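You operate a simulated robot arm through the tools that you are given. There is no shell and no other tool. Be economical: measure what you need, move in short steps, check, and stop when the job is done.

Carry out the task below with a simulated robot arm. There is one attempt and no reset: what you move stays moved.

TASK
Check mesh squares 1 and 2 with the step gauge and stand the matching tag before each.
Fine: one step through means 40, two 50, three 60; gauge back in its stand, no tag before square 3.

Only the result counts: the job must be done as asked and must still hold three seconds after the hand-in. Knocking over, shifting, dropping, spilling or breaking anything else fails it.

THE ROBOT
A 6-joint arm with a two-finger parallel gripper, fixed in place. Base frame: the origin is at the foot of the arm, x ahead of it, y to its left, z up; the work surface is at about z = 0. Readings come in mm, degrees, newtons and seconds.
With the tool pointing down near the work surface it reaches from about 140 to 580 mm from the base axis. Its first joint turns from -66.0 to 66.0 degrees. Payload 2.1 kg.
Tool frame: the origin (TCP) lies between the finger pads and is the grasp point; the fingertips stand 30 mm ahead of it; z points along the fingers, y is the line along which they close. Largest opening 94 mm; finger width 28, thickness 10; the body of the gripper, 50 by 96 mm, starts 55 mm behind the TCP.
Orientation is that of the tool frame in the base frame, as [roll, pitch, yaw] about the fixed x, y, z axes, in that order (R = Rz(yaw) Ry(pitch) Rx(roll)). With the fingers straight down and closing along the base's y, the tool's x points along the base's -x, its y along +y and its z along -z.

THE INTERFACE
- The arm moves only by the tool play_rows. Its argument "plan" is a list of rows, each a list of 6 numbers: the shift along the tool's x, y, z in units of 500 mm (1.0 is 500 mm), then the turn, a rotation vector about the tool's x, y, z in units of 90 degrees (1.0 is 90 degrees). In form: [[x, y, z, wx, wy, wz], ...]. A call has 1 to 20 rows; each row is the pose to reach, as a shift and turn from the pose commanded when the call began, along the tool's axes at that moment. "claw" is the gripper command, from -1 (fully open) to 1 (shut), values between in proportion, set as the call begins (left out, the last holds). A call with a number of a shift or a turn outside -1 to 1 is refused whole. Each row takes 0.2 s and may step no farther than 50 mm and 8.6 degrees from the row before; otherwise, or with a gripper value out of range, the whole call is refused. A pose out of reach is approached as far as the arm can. The call stops where the force on the tool passes 80 N (or 10 N more than at its start, if that is more) or the arm is blocked; 0.2 s more then pass. Each finger travels about 72 mm/s and halts on what it meets, pressing with about 41 N; the grip force reading is that of the motor and also rises with nothing between the fingers. The clock runs only during rows and for 0.2 s after the last one: add rows that repeat a pose to give the fingers time. It gives the time, the measured TCP pose, the force on the tool (base axes), the opening and the grip force at its end, in the units of the frame above (readings bear some noise), with the torque about the TCP (base axes, N m) and any sound that the robot's microphone picked up, and new pictures: "pictures" is both (left out), scene, wrist or none.
- Cameras (640 x 400 px; columns grow to the right, rows downward): "scene" is fixed at [53.9, -365.3, 497.5]; the picture's right is [0.83, -0.56, 0.00], its down [-0.33, -0.49, -0.81] and it looks along [0.45, 0.67, -0.59] (base axes); focal length 356 px, centre (320, 200). "wrist" rides on the gripper at [76, 14, -102] in the tool frame; the picture's right is [-0.18, 0.98, 0.00], its down [-0.75, -0.14, -0.64] and it looks along [-0.63, -0.12, 0.77] (tool axes); focal length 243 px, centre (320, 200). There is no depth. A picture from a camera that has moved, and an enlarged one, comes with that camera's place and axes in the base frame and with its lens. The place of the scene camera against the robot may be out by one fixed shift of up to 18 mm in any direction.
- close_up(camera, box): a new picture of the part [left, top, right, bottom] of that camera's present view, enlarged. It takes no simulated time.
- hand_in(): hands the job in; it is judged then, once.

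Go step by step. Nothing tells you positions but the pictures and the camera data: compare them with the known pose of the tool, close in by small moves and look again before you grip or let go. The budget is 120 turns and 200 pictures, counting those below and the enlarged ones. Unless the task says otherwise, let go and move clear before handing in, and close with one line.

The tools are called after ">>>" as name(argument=value, ...) on one line, values as JSON. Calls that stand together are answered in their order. play_rows: Moves the arm, as the interface text tells. Its arguments: {"type":"object","properties":{"plan":{"type":"array","items":{"type":"array","items":{"type":"number"}}},"claw":{"type":"number"},"pictures":{"type":"string","enum":["both","scene","wrist","none"]}},"required":["plan"]} The other tools are called the same way: close_up (camera, box) takes an enlarged picture of a part of a camera's view; hand_in () hands the job in.

At the start:

```text
clock: 0.0
position: [323.3, -153.8, 291.6]
orientation: [180.0, 0.0, 180.0]
wrist_force: [0.5, 0.8, 0.0]
torque: [0.04, 0.0, 0.04]
width: 94.2
gripper_force: 0.1
```

scene: 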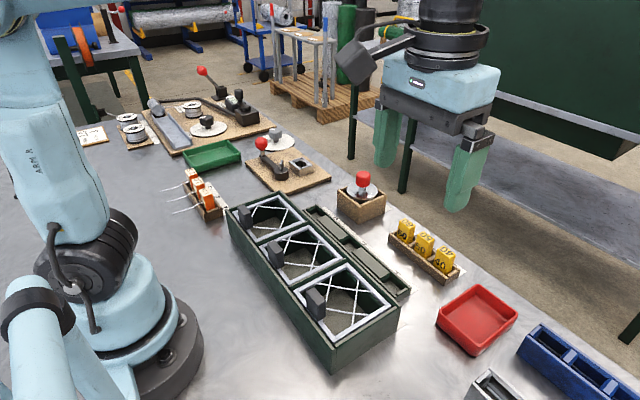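
wrist: 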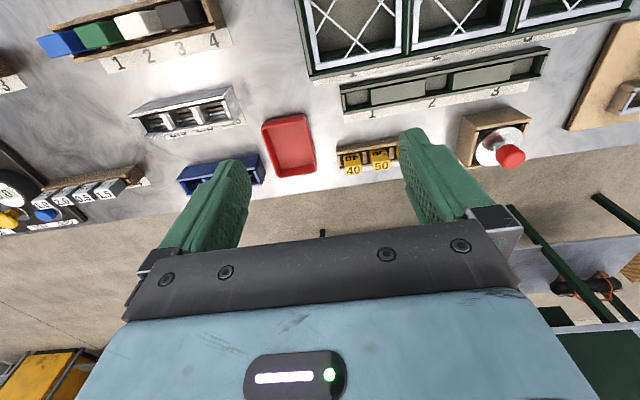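

I see a green box with three mesh squares, a slotted rail in front, yellow tags (40/50/60) and a round gauge with a red knob in a stand. I'll enlarge the views to identify these properly.

>>> close_up(camera="scene", box=[220, 150, 480, 370])

>>> close_up(camera="wrist", box=[290, 0, 640, 190])

>>> close_up(camera="scene", box=[320, 160, 480, 290])

```text
1.82 times, centred on (350, 260) of scene
camera zoom: at [53.9, -365.3, 497.5], right [0.83, -0.56, 0.0], down [-0.33, -0.49, -0.81], along [0.45, 0.67, -0.59], focal length 647 px, centre (266, 91)
```

zoom: 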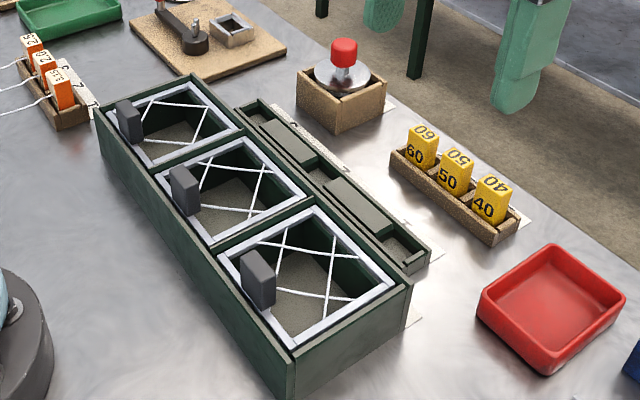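

```text
1.83 times, centred on (465, 95) of wrist
camera zoom: at [249.5, -137.8, 393.3], right [0.18, 0.98, 0.0], down [0.75, -0.14, 0.64], along [0.63, -0.12, -0.77], focal length 444 px, centre (55, 392)
```

zoom: 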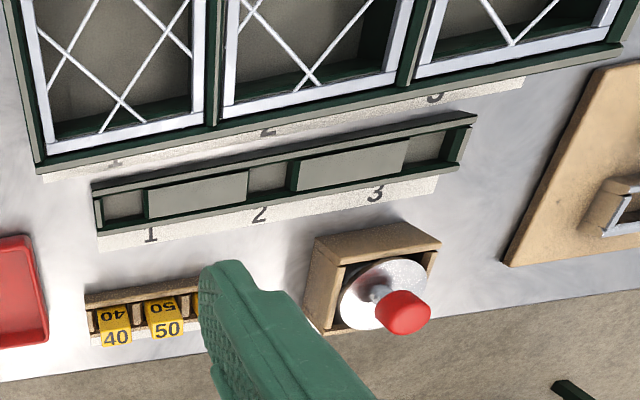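

```text
3.08 times, centred on (400, 225) of scene
camera zoom: at [53.9, -365.3, 497.5], right [0.83, -0.56, 0.0], down [-0.33, -0.49, -0.81], along [0.45, 0.67, -0.59], focal length 1095 px, centre (74, 123)
```

zoom: 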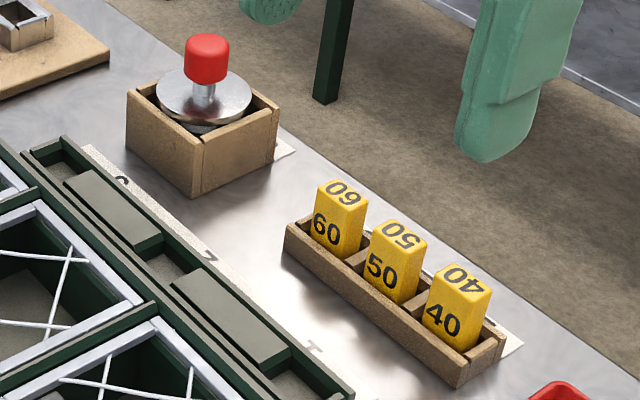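

The gauge is a stepped plug with a red knob, standing in a brown box. The tags stand in a rack, and rail pockets 1–3 sit in front of the mesh squares. I'll move back to look down at the mesh.

>>> play_rows(plan=[[0.04, 0.054, 0.013, 0, 0, 0], [0.08, 0.108, 0.026, 0, 0, 0], [0.12, 0.16, 0.038, 0, 0, 0], [0.16, 0.214, 0.05, 0, 0, 0], [0.206, 0.268, 0.064, 0, 0, 0], [0.206, 0.268, 0.064, 0, 0, 0]], pictures="both")

```text
clock: 1.4
position: [223.0, -21.1, 262.1]
orientation: [-179.9, -0.1, 180.0]
wrist_force: [0.2, 0.3, -0.1]
torque: [-0.02, 0.04, 0.02]
width: 93.9
gripper_force: 0.1
camera wrist: at [148.9, -4.5, 364.6], right [0.19, 0.98, 0.0], down [0.75, -0.14, 0.64], along [0.63, -0.12, -0.77], focal length 243 px, centre (320, 200)
```

scene: 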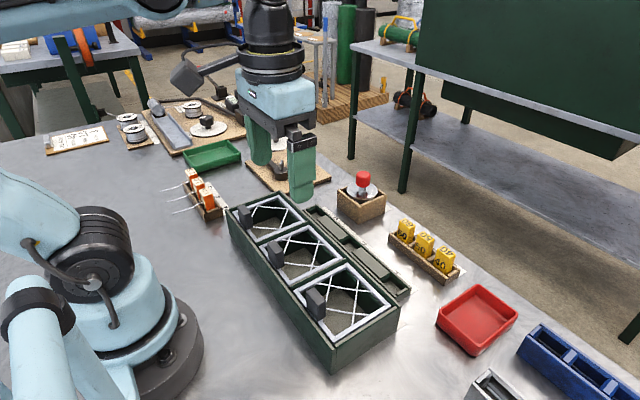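
wrist: 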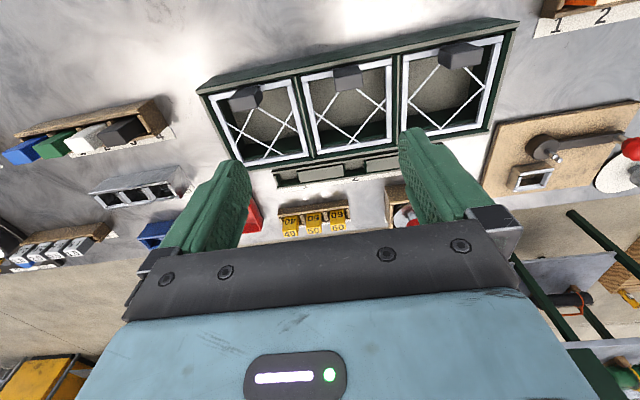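

The mesh squares are visible now; I'll enlarge them.

>>> close_up(camera="wrist", box=[190, 10, 530, 220])

>>> close_up(camera="scene", box=[220, 180, 420, 370])

>>> close_up(camera="scene", box=[320, 160, 400, 230])

```text
1.88 times, centred on (360, 115) of wrist
camera zoom: at [148.9, -4.5, 364.6], right [0.19, 0.98, 0.0], down [0.75, -0.14, 0.64], along [0.63, -0.12, -0.77], focal length 457 px, centre (245, 360)
```

zoom: 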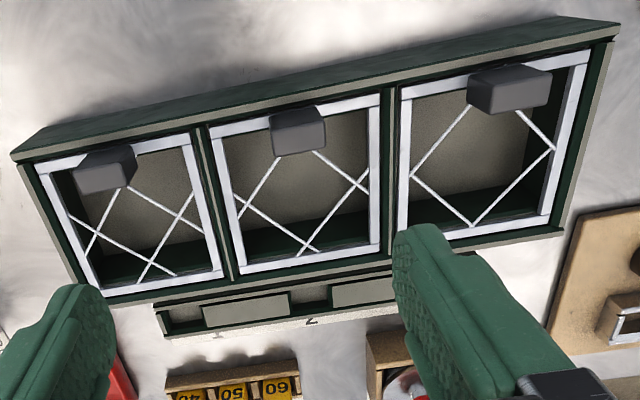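

```text
2.11 times, centred on (320, 275) of scene
camera zoom: at [53.9, -365.3, 497.5], right [0.83, -0.56, 0.0], down [-0.33, -0.49, -0.81], along [0.45, 0.67, -0.59], focal length 750 px, centre (320, 42)
```

zoom: 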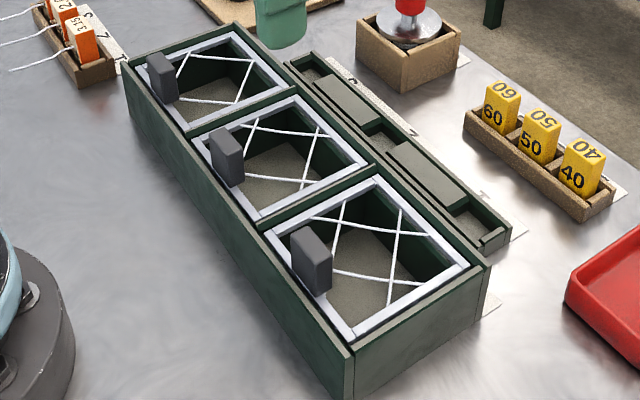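

```text
5.71 times, centred on (360, 195) of scene
camera zoom: at [53.9, -365.3, 497.5], right [0.83, -0.56, 0.0], down [-0.33, -0.49, -0.81], along [0.45, 0.67, -0.59], focal length 2034 px, centre (91, 229)
```

zoom: 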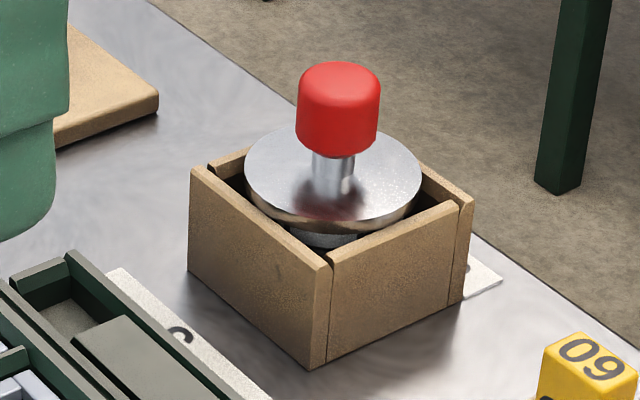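

The mesh cells are cord diamonds, and the gauge is a flanged plug in its stand. I'll move the camera over the gauge to locate it exactly.

>>> play_rows(plan=[[-0.07, 0.044, 0.0, 0, 0, 0], [-0.14, 0.088, 0.0, 0, 0, 0], [-0.21, 0.132, 0.02, 0, 0, 0], [-0.28, 0.176, 0.05, 0, 0, 0], [-0.354, 0.222, 0.084, 0, 0, 0], [-0.354, 0.222, 0.084, 0, 0, 0]], pictures="both")

>>> close_up(camera="wrist", box=[220, 60, 440, 230])

```text
clock: 2.8
position: [400.4, 93.4, 215.4]
orientation: [180.0, 0.0, 179.9]
wrist_force: [0.3, -0.7, -0.4]
torque: [0.03, -0.01, -0.01]
width: 93.8
gripper_force: 0.1
camera wrist: at [325.5, 108.7, 318.2], right [0.18, 0.98, 0.0], down [0.75, -0.14, 0.64], along [0.63, -0.12, -0.77], focal length 243 px, centre (320, 200)
```

scene: 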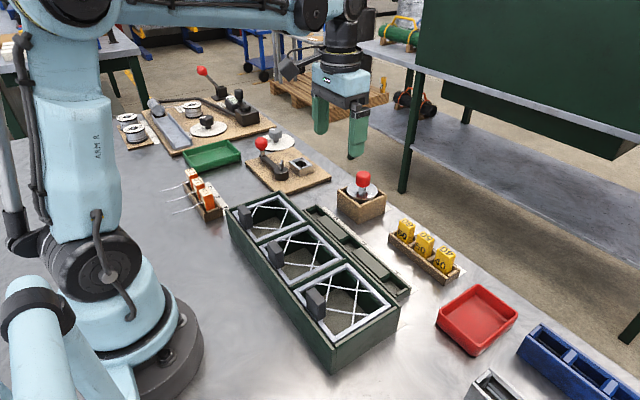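
wrist: 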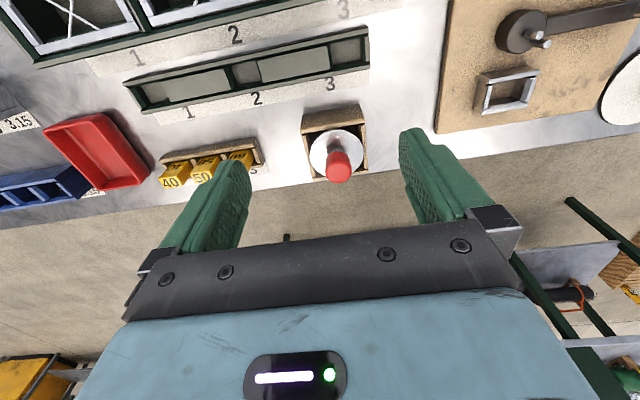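

```text
2.35 times, centred on (330, 145) of wrist
camera zoom: at [325.5, 108.7, 318.2], right [0.18, 0.98, 0.0], down [0.75, -0.14, 0.64], along [0.63, -0.12, -0.77], focal length 571 px, centre (296, 329)
```

zoom: 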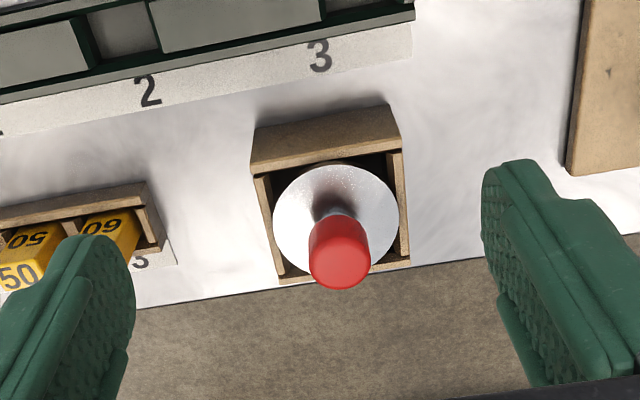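

The knob centre is at about (477, 101, 80), with the flange top near z=45. I'll hover above the knob and check alignment.

>>> play_rows(plan=[[-0.08, 0.008, 0.05, 0, 0, 0], [-0.154, 0.016, 0.1, 0, 0, 0], [-0.154, 0.016, 0.13, 0, 0, 0], [-0.154, 0.016, 0.13, 0, 0, 0]], pictures="both")

```text
clock: 3.8
position: [477.7, 100.1, 148.6]
orientation: [-180.0, 0.0, 180.0]
wrist_force: [0.2, 0.2, -0.4]
torque: [-0.01, -0.03, -0.01]
width: 94.1
gripper_force: 0.0
camera wrist: at [403.3, 115.4, 250.8], right [0.18, 0.98, 0.0], down [0.75, -0.14, 0.64], along [0.63, -0.12, -0.77], focal length 243 px, centre (320, 200)
```

scene: 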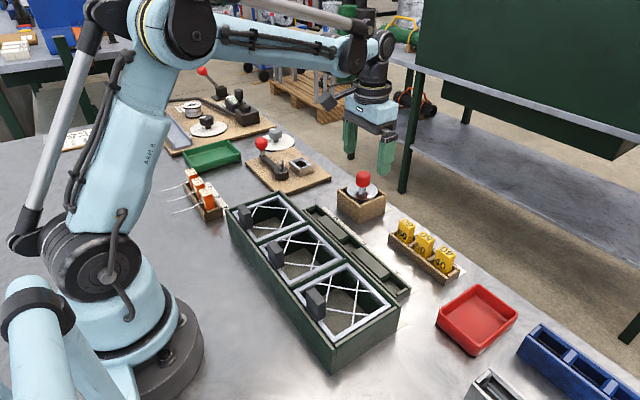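
wrist: 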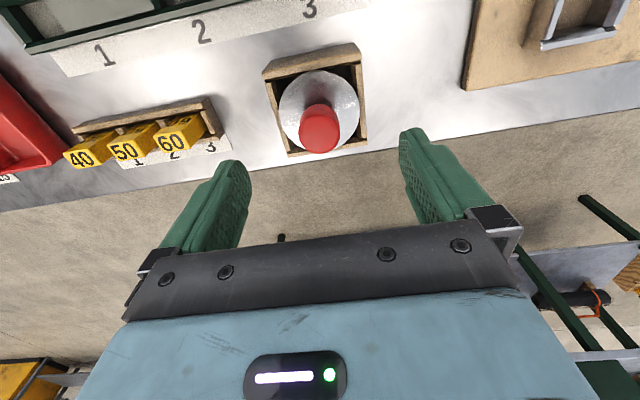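

The knob lies right under the TCP at (476, 101). I'll descend to z≈86 and check before gripping.

>>> play_rows(plan=[[0.002, 0.001, 0.06, 0, 0, 0], [0.003, 0.001, 0.1, 0, 0, 0], [0.003, 0.001, 0.124, 0, 0, 0], [0.003, 0.001, 0.124, 0, 0, 0]], pictures="both")

>>> close_up(camera="scene", box=[310, 120, 430, 230])

```text
clock: 4.8
position: [476.0, 99.0, 87.7]
orientation: [180.0, 0.0, -180.0]
wrist_force: [-0.1, -0.5, 0.7]
torque: [-0.02, 0.02, -0.02]
width: 94.1
gripper_force: 0.1
camera wrist: at [401.2, 113.7, 189.5], right [0.18, 0.98, 0.0], down [0.75, -0.14, 0.64], along [0.63, -0.12, -0.77], focal length 243 px, centre (320, 200)
```

scene: 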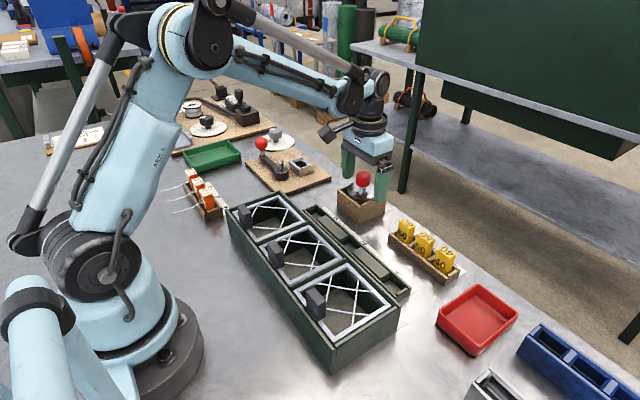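
wrist: 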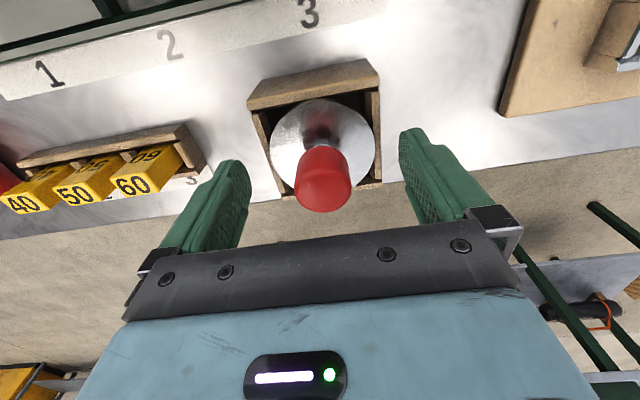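

```text
3.64 times, centred on (370, 175) of scene
camera zoom: at [53.9, -365.3, 497.5], right [0.83, -0.56, 0.0], down [-0.33, -0.49, -0.81], along [0.45, 0.67, -0.59], focal length 1295 px, centre (138, 291)
```

zoom: 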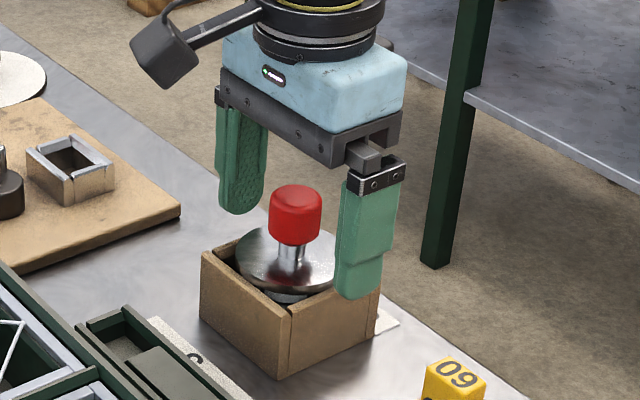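

The fingers straddle the knob clear of the flange. Closing.

>>> play_rows(plan=[[0, 0.003, 0, 0, 0, 0], [0, 0.003, 0, 0, 0, 0], [0, 0.003, 0, 0, 0, 0], [0, 0.003, 0, 0, 0, 0]], claw=1, pictures="wrist")

```text
clock: 5.8
position: [474.7, 100.3, 89.0]
orientation: [-179.9, -0.1, -180.0]
wrist_force: [-0.3, 0.3, 0.2]
torque: [-0.01, -0.01, 0.01]
width: 29.2
gripper_force: 41.7
camera wrist: at [400.5, 115.4, 190.7], right [0.18, 0.98, 0.0], down [0.75, -0.14, 0.64], along [0.63, -0.12, -0.77], focal length 243 px, centre (320, 200)
```

wrist: 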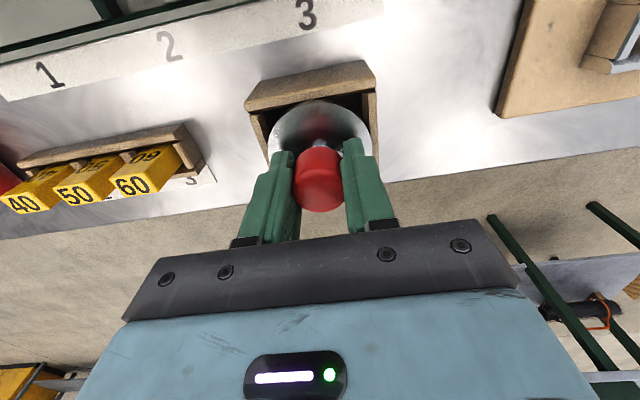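

Gripped (29 mm knob). Lifting straight out to look at the steps.

>>> play_rows(plan=[[0, 0, -0.05, 0, 0, 0], [0, 0, -0.1, 0, 0, 0], [0, 0, -0.18, 0, 0, 0], [0, 0, -0.26, 0, 0, 0], [0, 0, -0.26, 0, 0, 0]], pictures="both")

>>> close_up(camera="scene", box=[300, 70, 440, 230])

```text
clock: 7.0
position: [473.4, 102.1, 220.1]
orientation: [-179.9, 0.0, 180.0]
wrist_force: [0.4, -0.3, 0.3]
torque: [0.0, 0.0, 0.01]
width: 0.1
gripper_force: 32.9
camera wrist: at [398.8, 117.2, 321.9], right [0.18, 0.98, 0.0], down [0.75, -0.14, 0.64], along [0.63, -0.12, -0.77], focal length 243 px, centre (320, 200)
```

scene: 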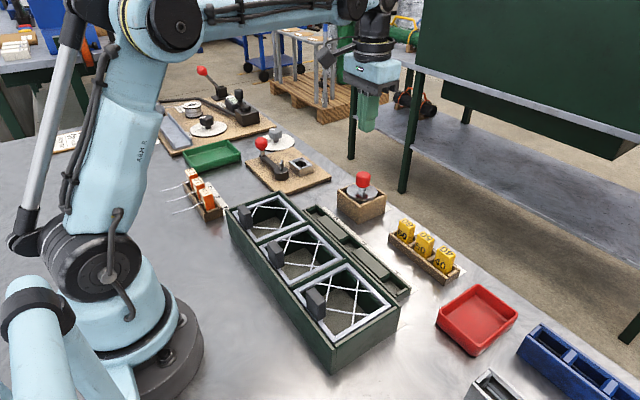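
wrist: 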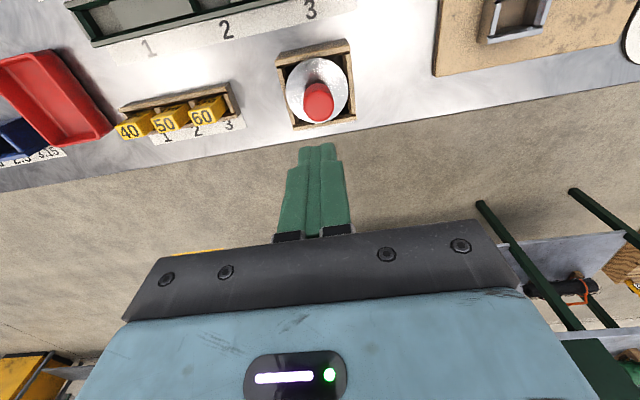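

```text
2.50 times, centred on (370, 150) of scene
camera zoom: at [53.9, -365.3, 497.5], right [0.83, -0.56, 0.0], down [-0.33, -0.49, -0.81], along [0.45, 0.67, -0.59], focal length 890 px, centre (195, 325)
```

zoom: 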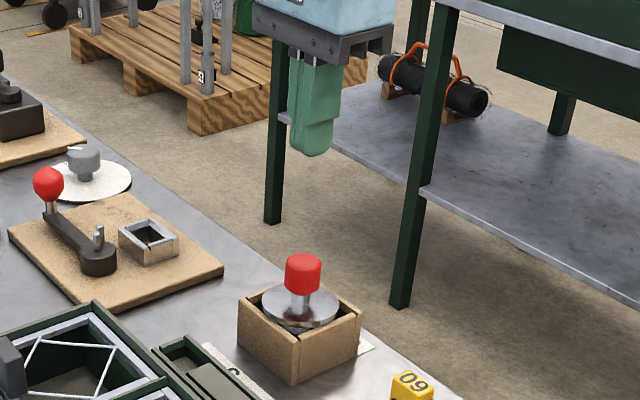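

The grip slipped off the knob during the lift, but the gauge still stands properly in its stand. I'll reopen, take it lower and lift slowly.

>>> play_rows(plan=[[-0.004, 0.002, 0, 0, 0, 0], [-0.004, 0.002, 0, 0, 0, 0], [-0.004, 0.002, 0, 0, 0, 0], [-0.004, 0.002, 0.08, 0, 0, 0], [-0.004, 0.002, 0.16, 0, 0, 0], [-0.004, 0.002, 0.22, 0, 0, 0], [-0.004, 0.002, 0.26, 0, 0, 0], [-0.004, 0.002, 0.268, 0, 0, 0], [-0.004, 0.002, 0.274, 0, 0, 0], [-0.004, 0.002, 0.274, 0, 0, 0]], claw=-1, pictures="both")

>>> close_up(camera="scene", box=[325, 140, 415, 220])

>>> close_up(camera="wrist", box=[220, 40, 440, 250])

```text
clock: 9.2
position: [476.6, 102.6, 81.9]
orientation: [179.9, -0.1, -180.0]
wrist_force: [0.9, 0.2, 0.1]
torque: [0.01, 0.01, 0.0]
width: 94.0
gripper_force: 0.0
camera wrist: at [401.5, 118.8, 184.2], right [0.18, 0.98, 0.0], down [0.75, -0.14, 0.64], along [0.63, -0.12, -0.77], focal length 243 px, centre (320, 200)
```

scene: 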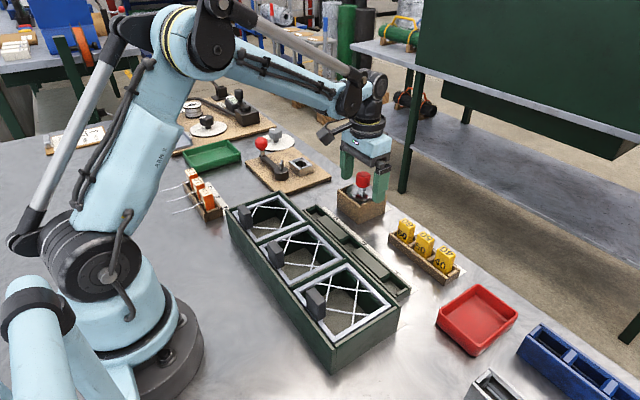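
wrist: 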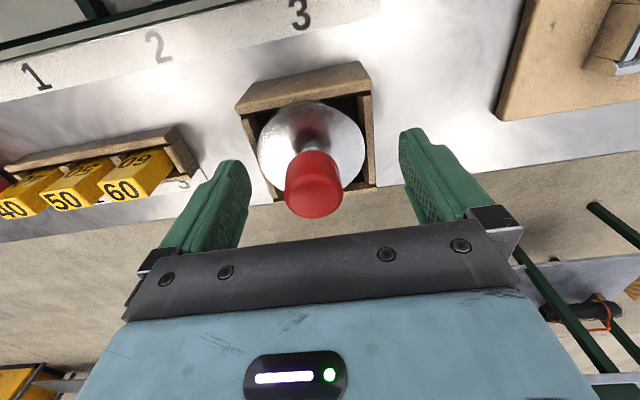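

```text
5.00 times, centred on (370, 180) of scene
camera zoom: at [53.9, -365.3, 497.5], right [0.83, -0.56, 0.0], down [-0.33, -0.49, -0.81], along [0.45, 0.67, -0.59], focal length 1780 px, centre (70, 300)
```

zoom: 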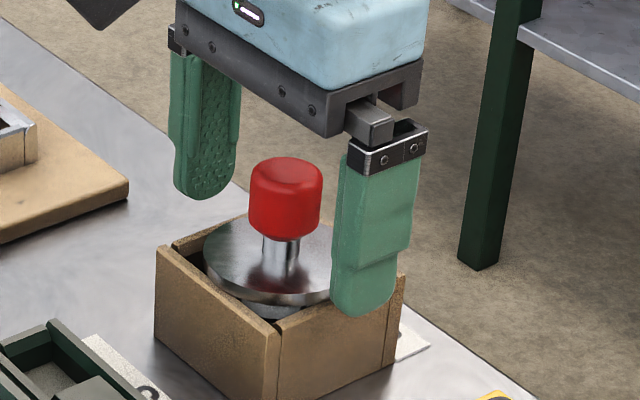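

```text
1.90 times, centred on (330, 145) of wrist
camera zoom: at [401.5, 118.8, 184.2], right [0.18, 0.98, 0.0], down [0.75, -0.14, 0.64], along [0.63, -0.12, -0.77], focal length 462 px, centre (301, 305)
```

zoom: 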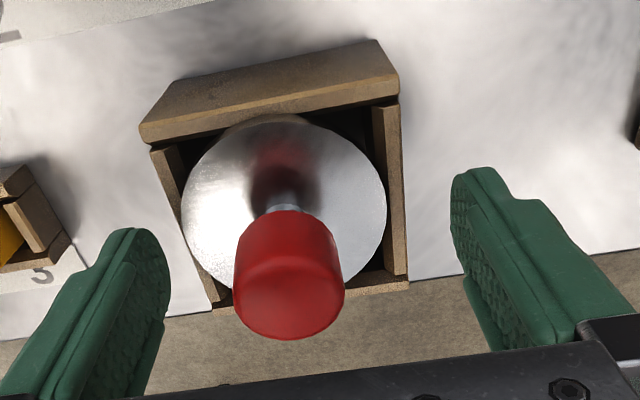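

The TCP is now at the knob's mid height, with the tips about 4 mm above the flange. I'll close and let it settle, then lift slowly.

>>> play_rows(plan=[[0, -0.002, 0.002, 0, 0, 0], [0, -0.002, 0.002, 0, 0, 0], [0, -0.002, 0.002, 0, 0, 0], [0, -0.002, 0.002, 0, 0, 0], [0, -0.002, 0.002, 0, 0, 0], [0, -0.002, 0.002, 0, 0, 0]], claw=1, pictures="none")

>>> play_rows(plan=[[0, 0, -0.004, 0, 0, 0], [0, 0, -0.008, 0, 0, 0], [0, 0, -0.012, 0, 0, 0], [0, 0, -0.016, 0, 0, 0], [0, 0, -0.02, 0, 0, 0], [0, 0, -0.02, 0, 0, 0]], pictures="both")

>>> close_up(camera="scene", box=[325, 140, 415, 220])

```text
clock: 10.6
position: [476.7, 99.8, 82.3]
orientation: [-179.5, -0.1, 179.9]
wrist_force: [-3.1, -24.1, 8.8]
torque: [-0.46, 0.17, 0.16]
width: 65.0
gripper_force: 41.6
```

```text
clock: 12.0
position: [475.0, 102.3, 91.7]
orientation: [180.0, 0.0, -180.0]
wrist_force: [-0.7, -0.8, -3.1]
torque: [0.0, -0.01, 0.01]
width: 64.9
gripper_force: 41.2
camera wrist: at [400.7, 117.2, 194.3], right [0.18, 0.98, 0.0], down [0.75, -0.14, 0.64], along [0.63, -0.12, -0.77], focal length 243 px, centre (320, 200)
```

scene: 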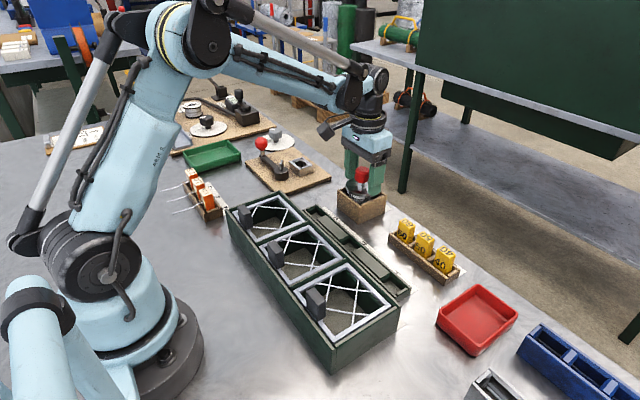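
wrist: 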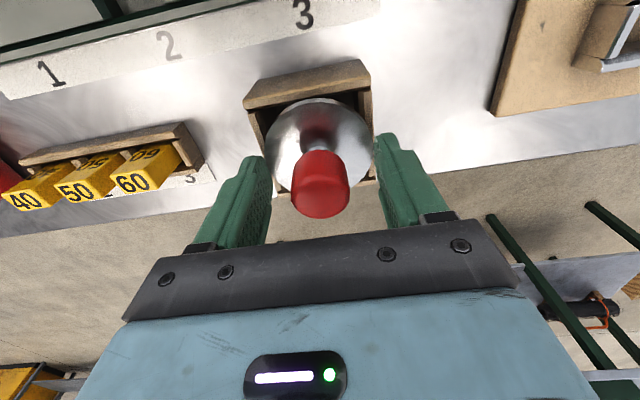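

```text
5.00 times, centred on (370, 180) of scene
camera zoom: at [54.0, -365.3, 497.5], right [0.83, -0.56, 0.0], down [-0.33, -0.49, -0.81], along [0.45, 0.67, -0.59], focal length 1780 px, centre (70, 300)
```

zoom: 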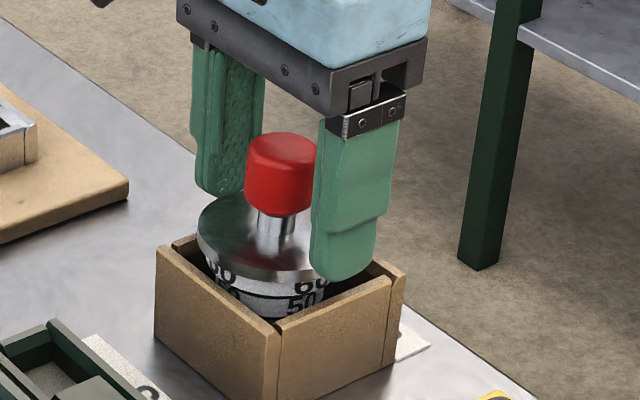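

The tips closed on the 65 mm flange and it is holding; the gauge rose 10 mm and shows numbered steps. I'll lift further, slowly, and look at it.

>>> play_rows(plan=[[0, 0, -0.01, 0, 0, 0], [0, 0, -0.02, 0, 0, 0], [0, 0, -0.03, 0, 0, 0], [0, 0, -0.045, 0, 0, 0], [0, 0, -0.06, 0, 0, 0], [0, 0, -0.08, 0, 0, 0], [0, 0, -0.1, 0, 0, 0], [0, 0, -0.12, 0, 0, 0], [0, 0, -0.14, 0, 0, 0], [0, 0, -0.16, 0, 0, 0], [0, 0, -0.16, 0, 0, 0]], pictures="both")

>>> close_up(camera="scene", box=[325, 90, 415, 220])

```text
clock: 14.4
position: [476.8, 100.5, 169.8]
orientation: [179.9, 0.0, -180.0]
wrist_force: [0.9, 0.8, -2.3]
torque: [0.0, -0.05, -0.01]
width: 65.1
gripper_force: 41.0
camera wrist: at [401.3, 116.2, 273.3], right [0.18, 0.98, 0.0], down [0.75, -0.14, 0.64], along [0.63, -0.12, -0.77], focal length 243 px, centre (320, 200)
```

scene: 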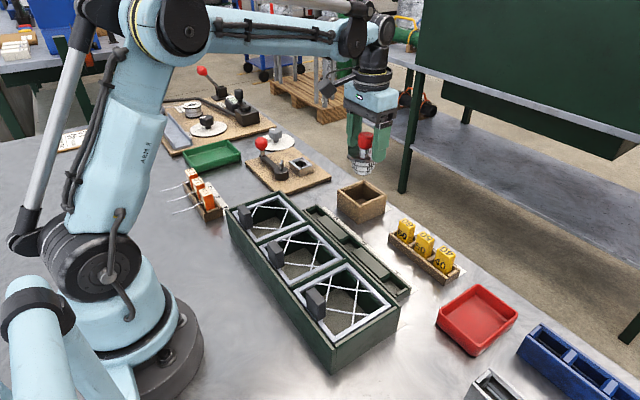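
wrist: 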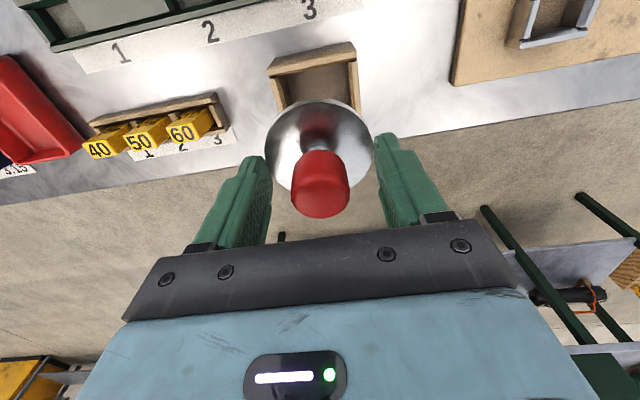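

```text
3.08 times, centred on (370, 155) of scene
camera zoom: at [54.0, -365.3, 497.5], right [0.83, -0.56, 0.0], down [-0.33, -0.49, -0.81], along [0.45, 0.67, -0.59], focal length 1095 px, centre (166, 338)
```

zoom: 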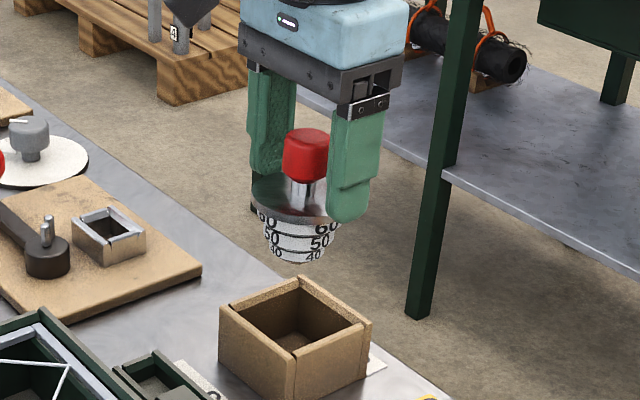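

>>> close_up(camera="scene", box=[342, 125, 392, 180])

>>> close_up(camera="scene", box=[225, 185, 405, 350])

```text
7.27 times, centred on (367, 152) of scene
camera zoom: at [54.0, -365.3, 497.5], right [0.83, -0.56, 0.0], down [-0.33, -0.49, -0.81], along [0.45, 0.67, -0.59], focal length 2589 px, centre (-22, 546)
```

zoom: 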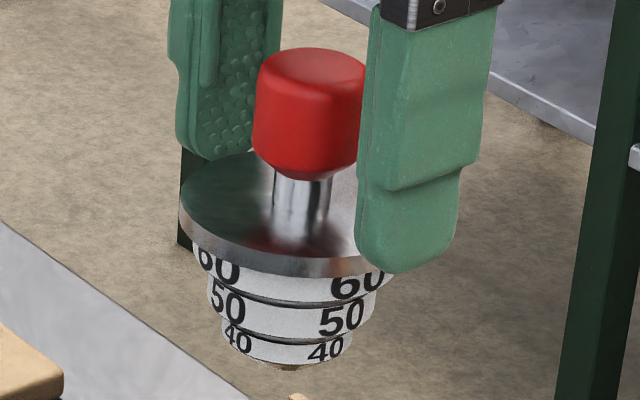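

```text
2.42 times, centred on (315, 268) of scene
camera zoom: at [54.0, -365.3, 497.5], right [0.83, -0.56, 0.0], down [-0.33, -0.49, -0.81], along [0.45, 0.67, -0.59], focal length 863 px, centre (332, 36)
```

zoom: 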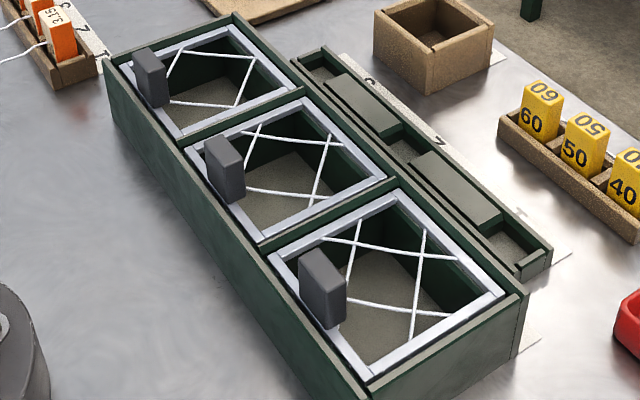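

The steps 40/50/60 are clear and the grip on the flange is firm. I'll carry the gauge gently over the mesh to look at the squares from above.

>>> play_rows(plan=[[0, 0, -0.03, 0, 0, 0], [0.02, -0.017, -0.06, 0, 0, 0], [0.06, -0.051, -0.06, 0, 0, 0], [0.105, -0.09, -0.06, 0, 0, 0], [0.15, -0.128, -0.06, 0, 0, 0], [0.195, -0.167, -0.06, 0, 0, 0], [0.24, -0.205, -0.06, 0, 0, 0], [0.285, -0.244, -0.06, 0, 0, 0], [0.325, -0.278, -0.06, 0, 0, 0], [0.355, -0.304, -0.06, 0, 0, 0], [0.374, -0.32, -0.06, 0, 0, 0], [0.374, -0.32, -0.06, 0, 0, 0]], pictures="both")

>>> close_up(camera="wrist", box=[140, 0, 480, 200])

```text
clock: 17.0
position: [288.9, -56.9, 202.9]
orientation: [-179.9, 0.0, -180.0]
wrist_force: [-1.1, 0.2, -2.5]
torque: [0.0, -0.01, -0.02]
width: 64.9
gripper_force: 41.0
camera wrist: at [213.9, -42.7, 304.8], right [0.18, 0.98, 0.0], down [0.75, -0.14, 0.64], along [0.63, -0.12, -0.77], focal length 243 px, centre (320, 200)
```

scene: 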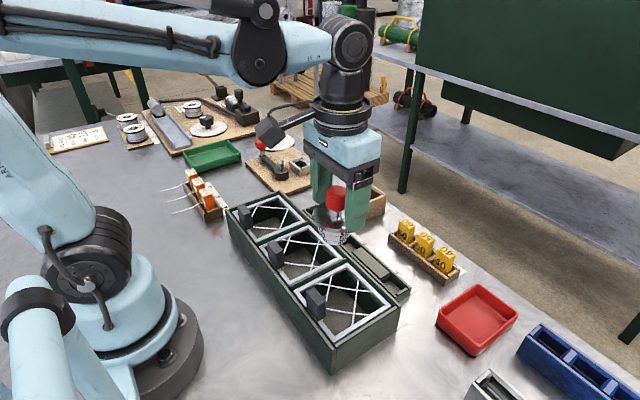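
wrist: 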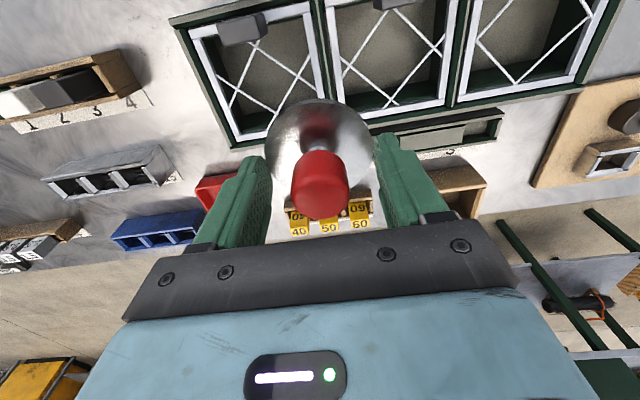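

```text
1.88 times, centred on (310, 100) of wrist
camera zoom: at [213.9, -42.7, 304.8], right [0.18, 0.98, 0.0], down [0.75, -0.14, 0.64], along [0.63, -0.12, -0.77], focal length 457 px, centre (339, 388)
```

zoom: 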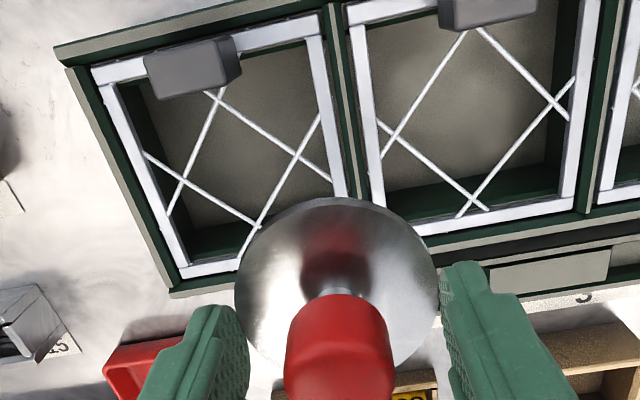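

From this view the cell in square 1 measures about 42 mm, centred at (267, −105), and the cell in square 2 about 52 mm, centred at (268, 12). I'll confirm both with the gauge, starting by positioning it above square 1.

>>> play_rows(plan=[[0.015, -0.035, 0, 0, 0, 0], [0.03, -0.07, 0, 0, 0, 0], [0.04, -0.0966, 0, 0, 0, 0], [0.04, -0.0966, 0.04, 0, 0, 0], [0.04, -0.0966, 0.08, 0, 0, 0], [0.04, -0.0966, 0.106, 0, 0, 0], [0.04, -0.0966, 0.106, 0, 0, 0]], pictures="both")

>>> close_up(camera="scene", box=[270, 200, 420, 350])

>>> close_up(camera="wrist", box=[200, 0, 460, 200])

```text
clock: 18.6
position: [269.3, -108.0, 149.0]
orientation: [180.0, 0.0, -179.9]
wrist_force: [0.9, 0.0, -3.1]
torque: [-0.01, 0.0, 0.03]
width: 64.8
gripper_force: 40.8
camera wrist: at [194.1, -91.5, 251.9], right [0.18, 0.98, 0.0], down [0.75, -0.14, 0.64], along [0.63, -0.12, -0.77], focal length 243 px, centre (320, 200)
```

scene: 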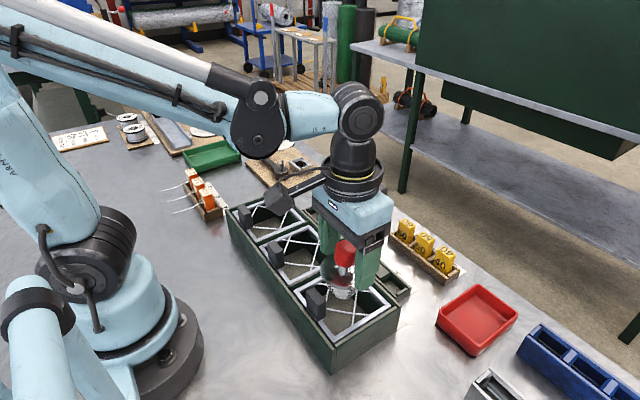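
wrist: 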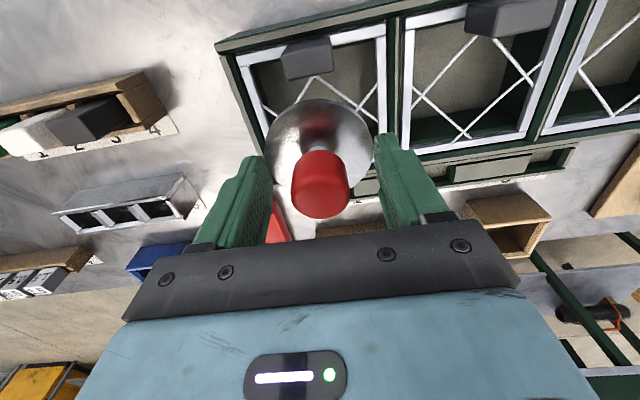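

```text
2.67 times, centred on (345, 275) of scene
camera zoom: at [54.0, -365.3, 497.5], right [0.83, -0.56, 0.0], down [-0.33, -0.49, -0.81], along [0.45, 0.67, -0.59], focal length 949 px, centre (253, 0)
```

zoom: 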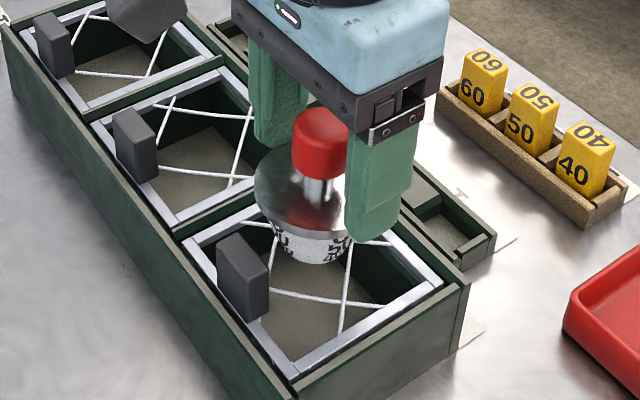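

```text
2.00 times, centred on (330, 100) of wrist
camera zoom: at [194.1, -91.5, 251.9], right [0.18, 0.98, 0.0], down [0.75, -0.14, 0.64], along [0.63, -0.12, -0.77], focal length 485 px, centre (300, 400)
```

zoom: 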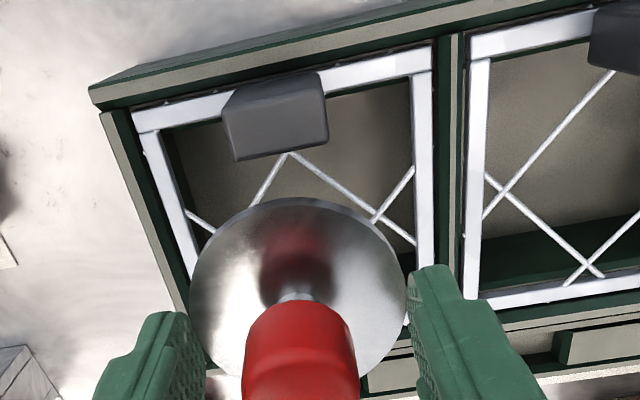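

The gauge is aligned with cell 1 to within 1 mm. I'll lower it in small steps while watching the force.

>>> play_rows(plan=[[0, 0, 0.016, 0, 0, 0], [0, 0, 0.032, 0, 0, 0], [0, 0, 0.04, 0, 0, 0], [0, 0, 0.046, 0, 0, 0], [0, 0, 0.052, 0, 0, 0]], pictures="scene")

>>> close_up(camera="scene", box=[290, 220, 410, 340])

```text
clock: 19.8
position: [269.1, -106.2, 122.9]
orientation: [180.0, 0.0, 179.8]
wrist_force: [0.0, 0.2, -2.8]
torque: [-0.03, 0.01, 0.02]
width: 65.1
gripper_force: 40.6
```

scene: 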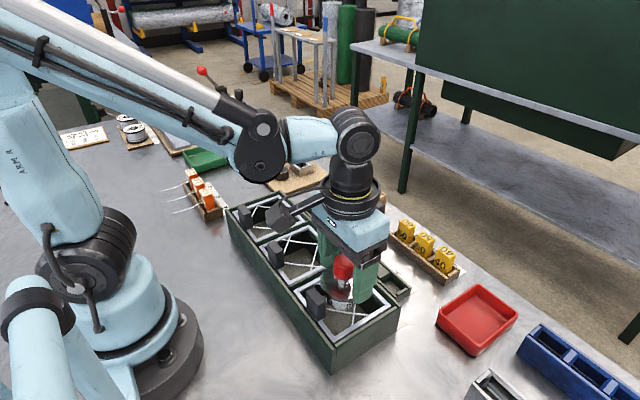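

```text
3.33 times, centred on (350, 280) of scene
camera zoom: at [54.0, -365.3, 497.5], right [0.83, -0.56, 0.0], down [-0.33, -0.49, -0.81], along [0.45, 0.67, -0.59], focal length 1187 px, centre (220, -67)
```

zoom: 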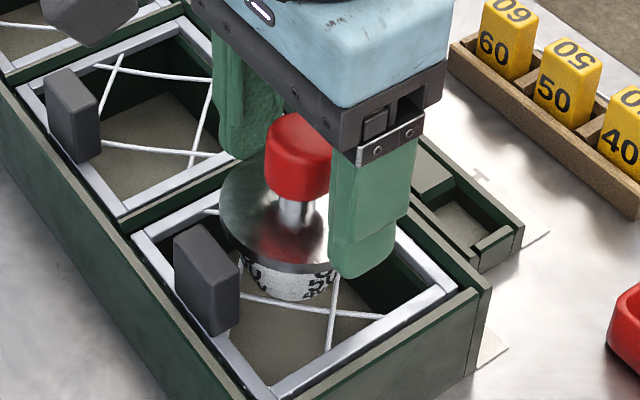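

The smallest step is at the mesh with no contact yet. I'll continue down.

>>> play_rows(plan=[[0, 0, 0.004, 0, 0, 0], [0, 0, 0.008, 0, 0, 0], [0, 0, 0.012, 0, 0, 0]], pictures="none")

>>> play_rows(plan=[[0, 0, 0.003, 0, 0, 0], [0, 0, 0.006, 0, 0, 0]], pictures="scene")

>>> close_up(camera="scene", box=[290, 220, 410, 340])

```text
clock: 20.6
position: [268.5, -104.7, 117.8]
orientation: [179.8, 0.0, -180.0]
wrist_force: [-8.7, 9.2, 35.4]
torque: [0.33, 0.34, 0.03]
width: 65.0
gripper_force: 40.6
```

```text
clock: 21.2
position: [270.1, -105.6, 113.7]
orientation: [179.9, 0.0, -180.0]
wrist_force: [-6.3, 16.2, 34.1]
torque: [0.66, 0.31, -0.04]
width: 65.2
gripper_force: 41.0
```

scene: 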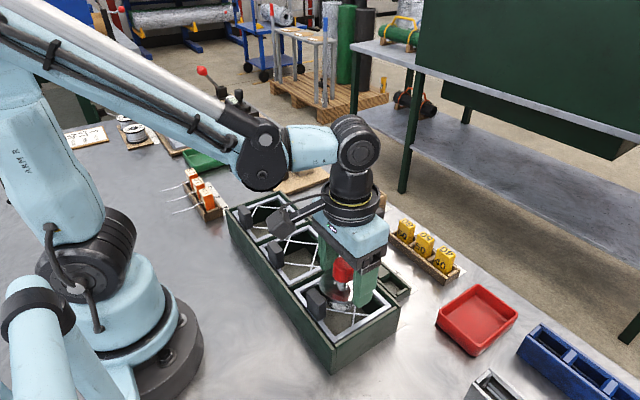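

```text
3.33 times, centred on (350, 280) of scene
camera zoom: at [53.9, -365.3, 497.5], right [0.83, -0.56, 0.0], down [-0.33, -0.49, -0.81], along [0.45, 0.67, -0.59], focal length 1187 px, centre (220, -67)
```

zoom: 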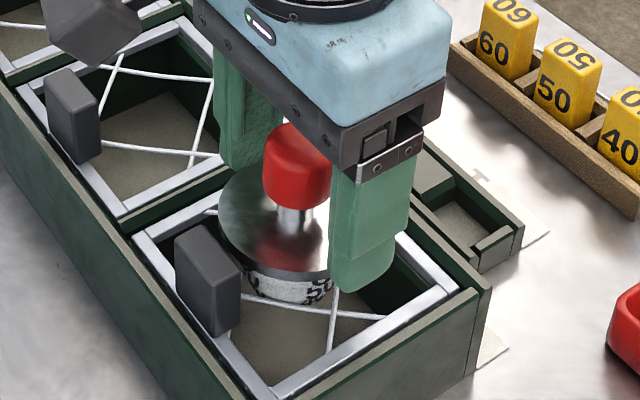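

The gauge met the mesh at about 35 N. I'll zoom in to see which step is stopped and whether the gauge is still straight.

>>> close_up(camera="scene", box=[315, 250, 375, 320])

>>> close_up(camera="wrist", box=[200, 0, 460, 250])

```text
5.71 times, centred on (345, 285) of scene
camera zoom: at [53.9, -365.3, 497.5], right [0.83, -0.56, 0.0], down [-0.33, -0.49, -0.81], along [0.45, 0.67, -0.59], focal length 2034 px, centre (177, -286)
```

zoom: 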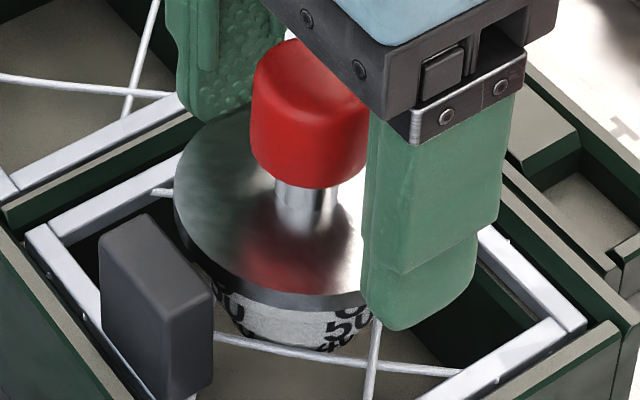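

```text
1.60 times, centred on (330, 125) of wrist
camera zoom: at [194.6, -90.5, 216.7], right [0.18, 0.98, 0.0], down [0.75, -0.14, 0.64], along [0.63, -0.12, -0.77], focal length 388 px, centre (304, 320)
```

zoom: 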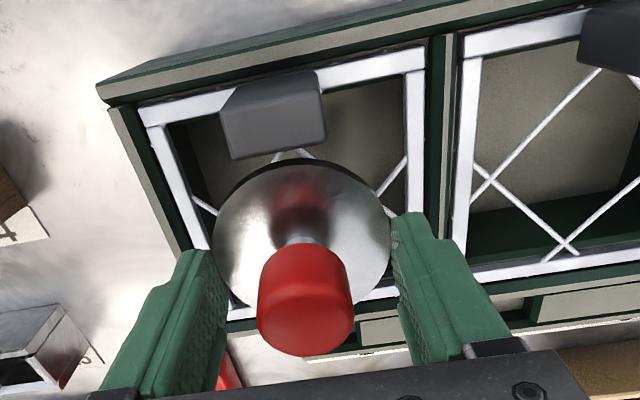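

The 40 step appears to be sitting on a cord. The side force points to −x/+y, so I'm off-centre by about 2 mm. I'll back off and look.

>>> play_rows(plan=[[0, 0, -0.01, 0, 0, 0], [0, 0, -0.02, 0, 0, 0], [0.002, 0.004, -0.02, 0, 0, 0], [0.002, 0.004, -0.02, 0, 0, 0]], pictures="scene")

>>> close_up(camera="scene", box=[315, 250, 375, 320])

>>> close_up(camera="wrist", box=[200, 0, 460, 200])

```text
clock: 22.2
position: [268.4, -103.5, 123.0]
orientation: [-179.9, -0.1, -179.9]
wrist_force: [1.4, -3.5, 3.2]
torque: [-0.13, -0.02, 0.03]
width: 65.1
gripper_force: 40.9
```

scene: 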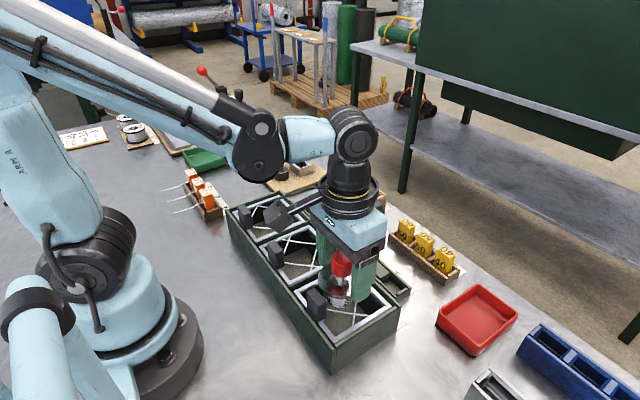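

```text
5.71 times, centred on (345, 285) of scene
camera zoom: at [53.9, -365.3, 497.5], right [0.83, -0.56, 0.0], down [-0.33, -0.49, -0.81], along [0.45, 0.67, -0.59], focal length 2034 px, centre (177, -286)
```

zoom: 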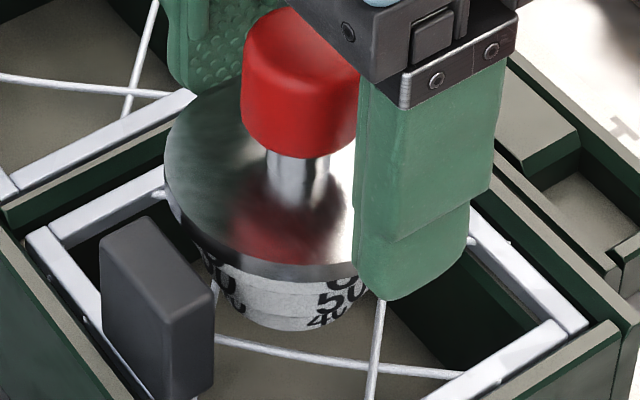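

```text
2.00 times, centred on (330, 100) of wrist
camera zoom: at [193.2, -87.8, 225.8], right [0.18, 0.98, 0.0], down [0.75, -0.14, 0.64], along [0.63, -0.12, -0.77], focal length 485 px, centre (300, 400)
```

zoom: 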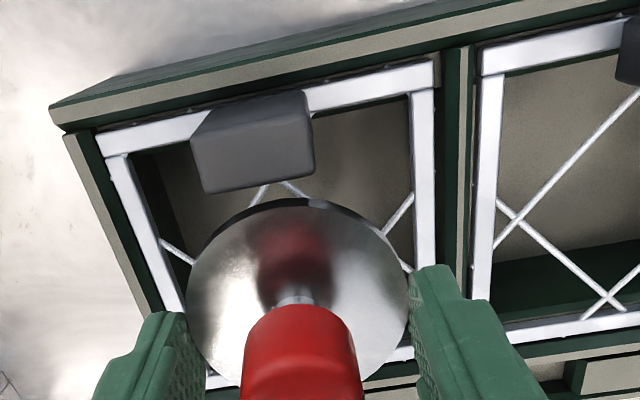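

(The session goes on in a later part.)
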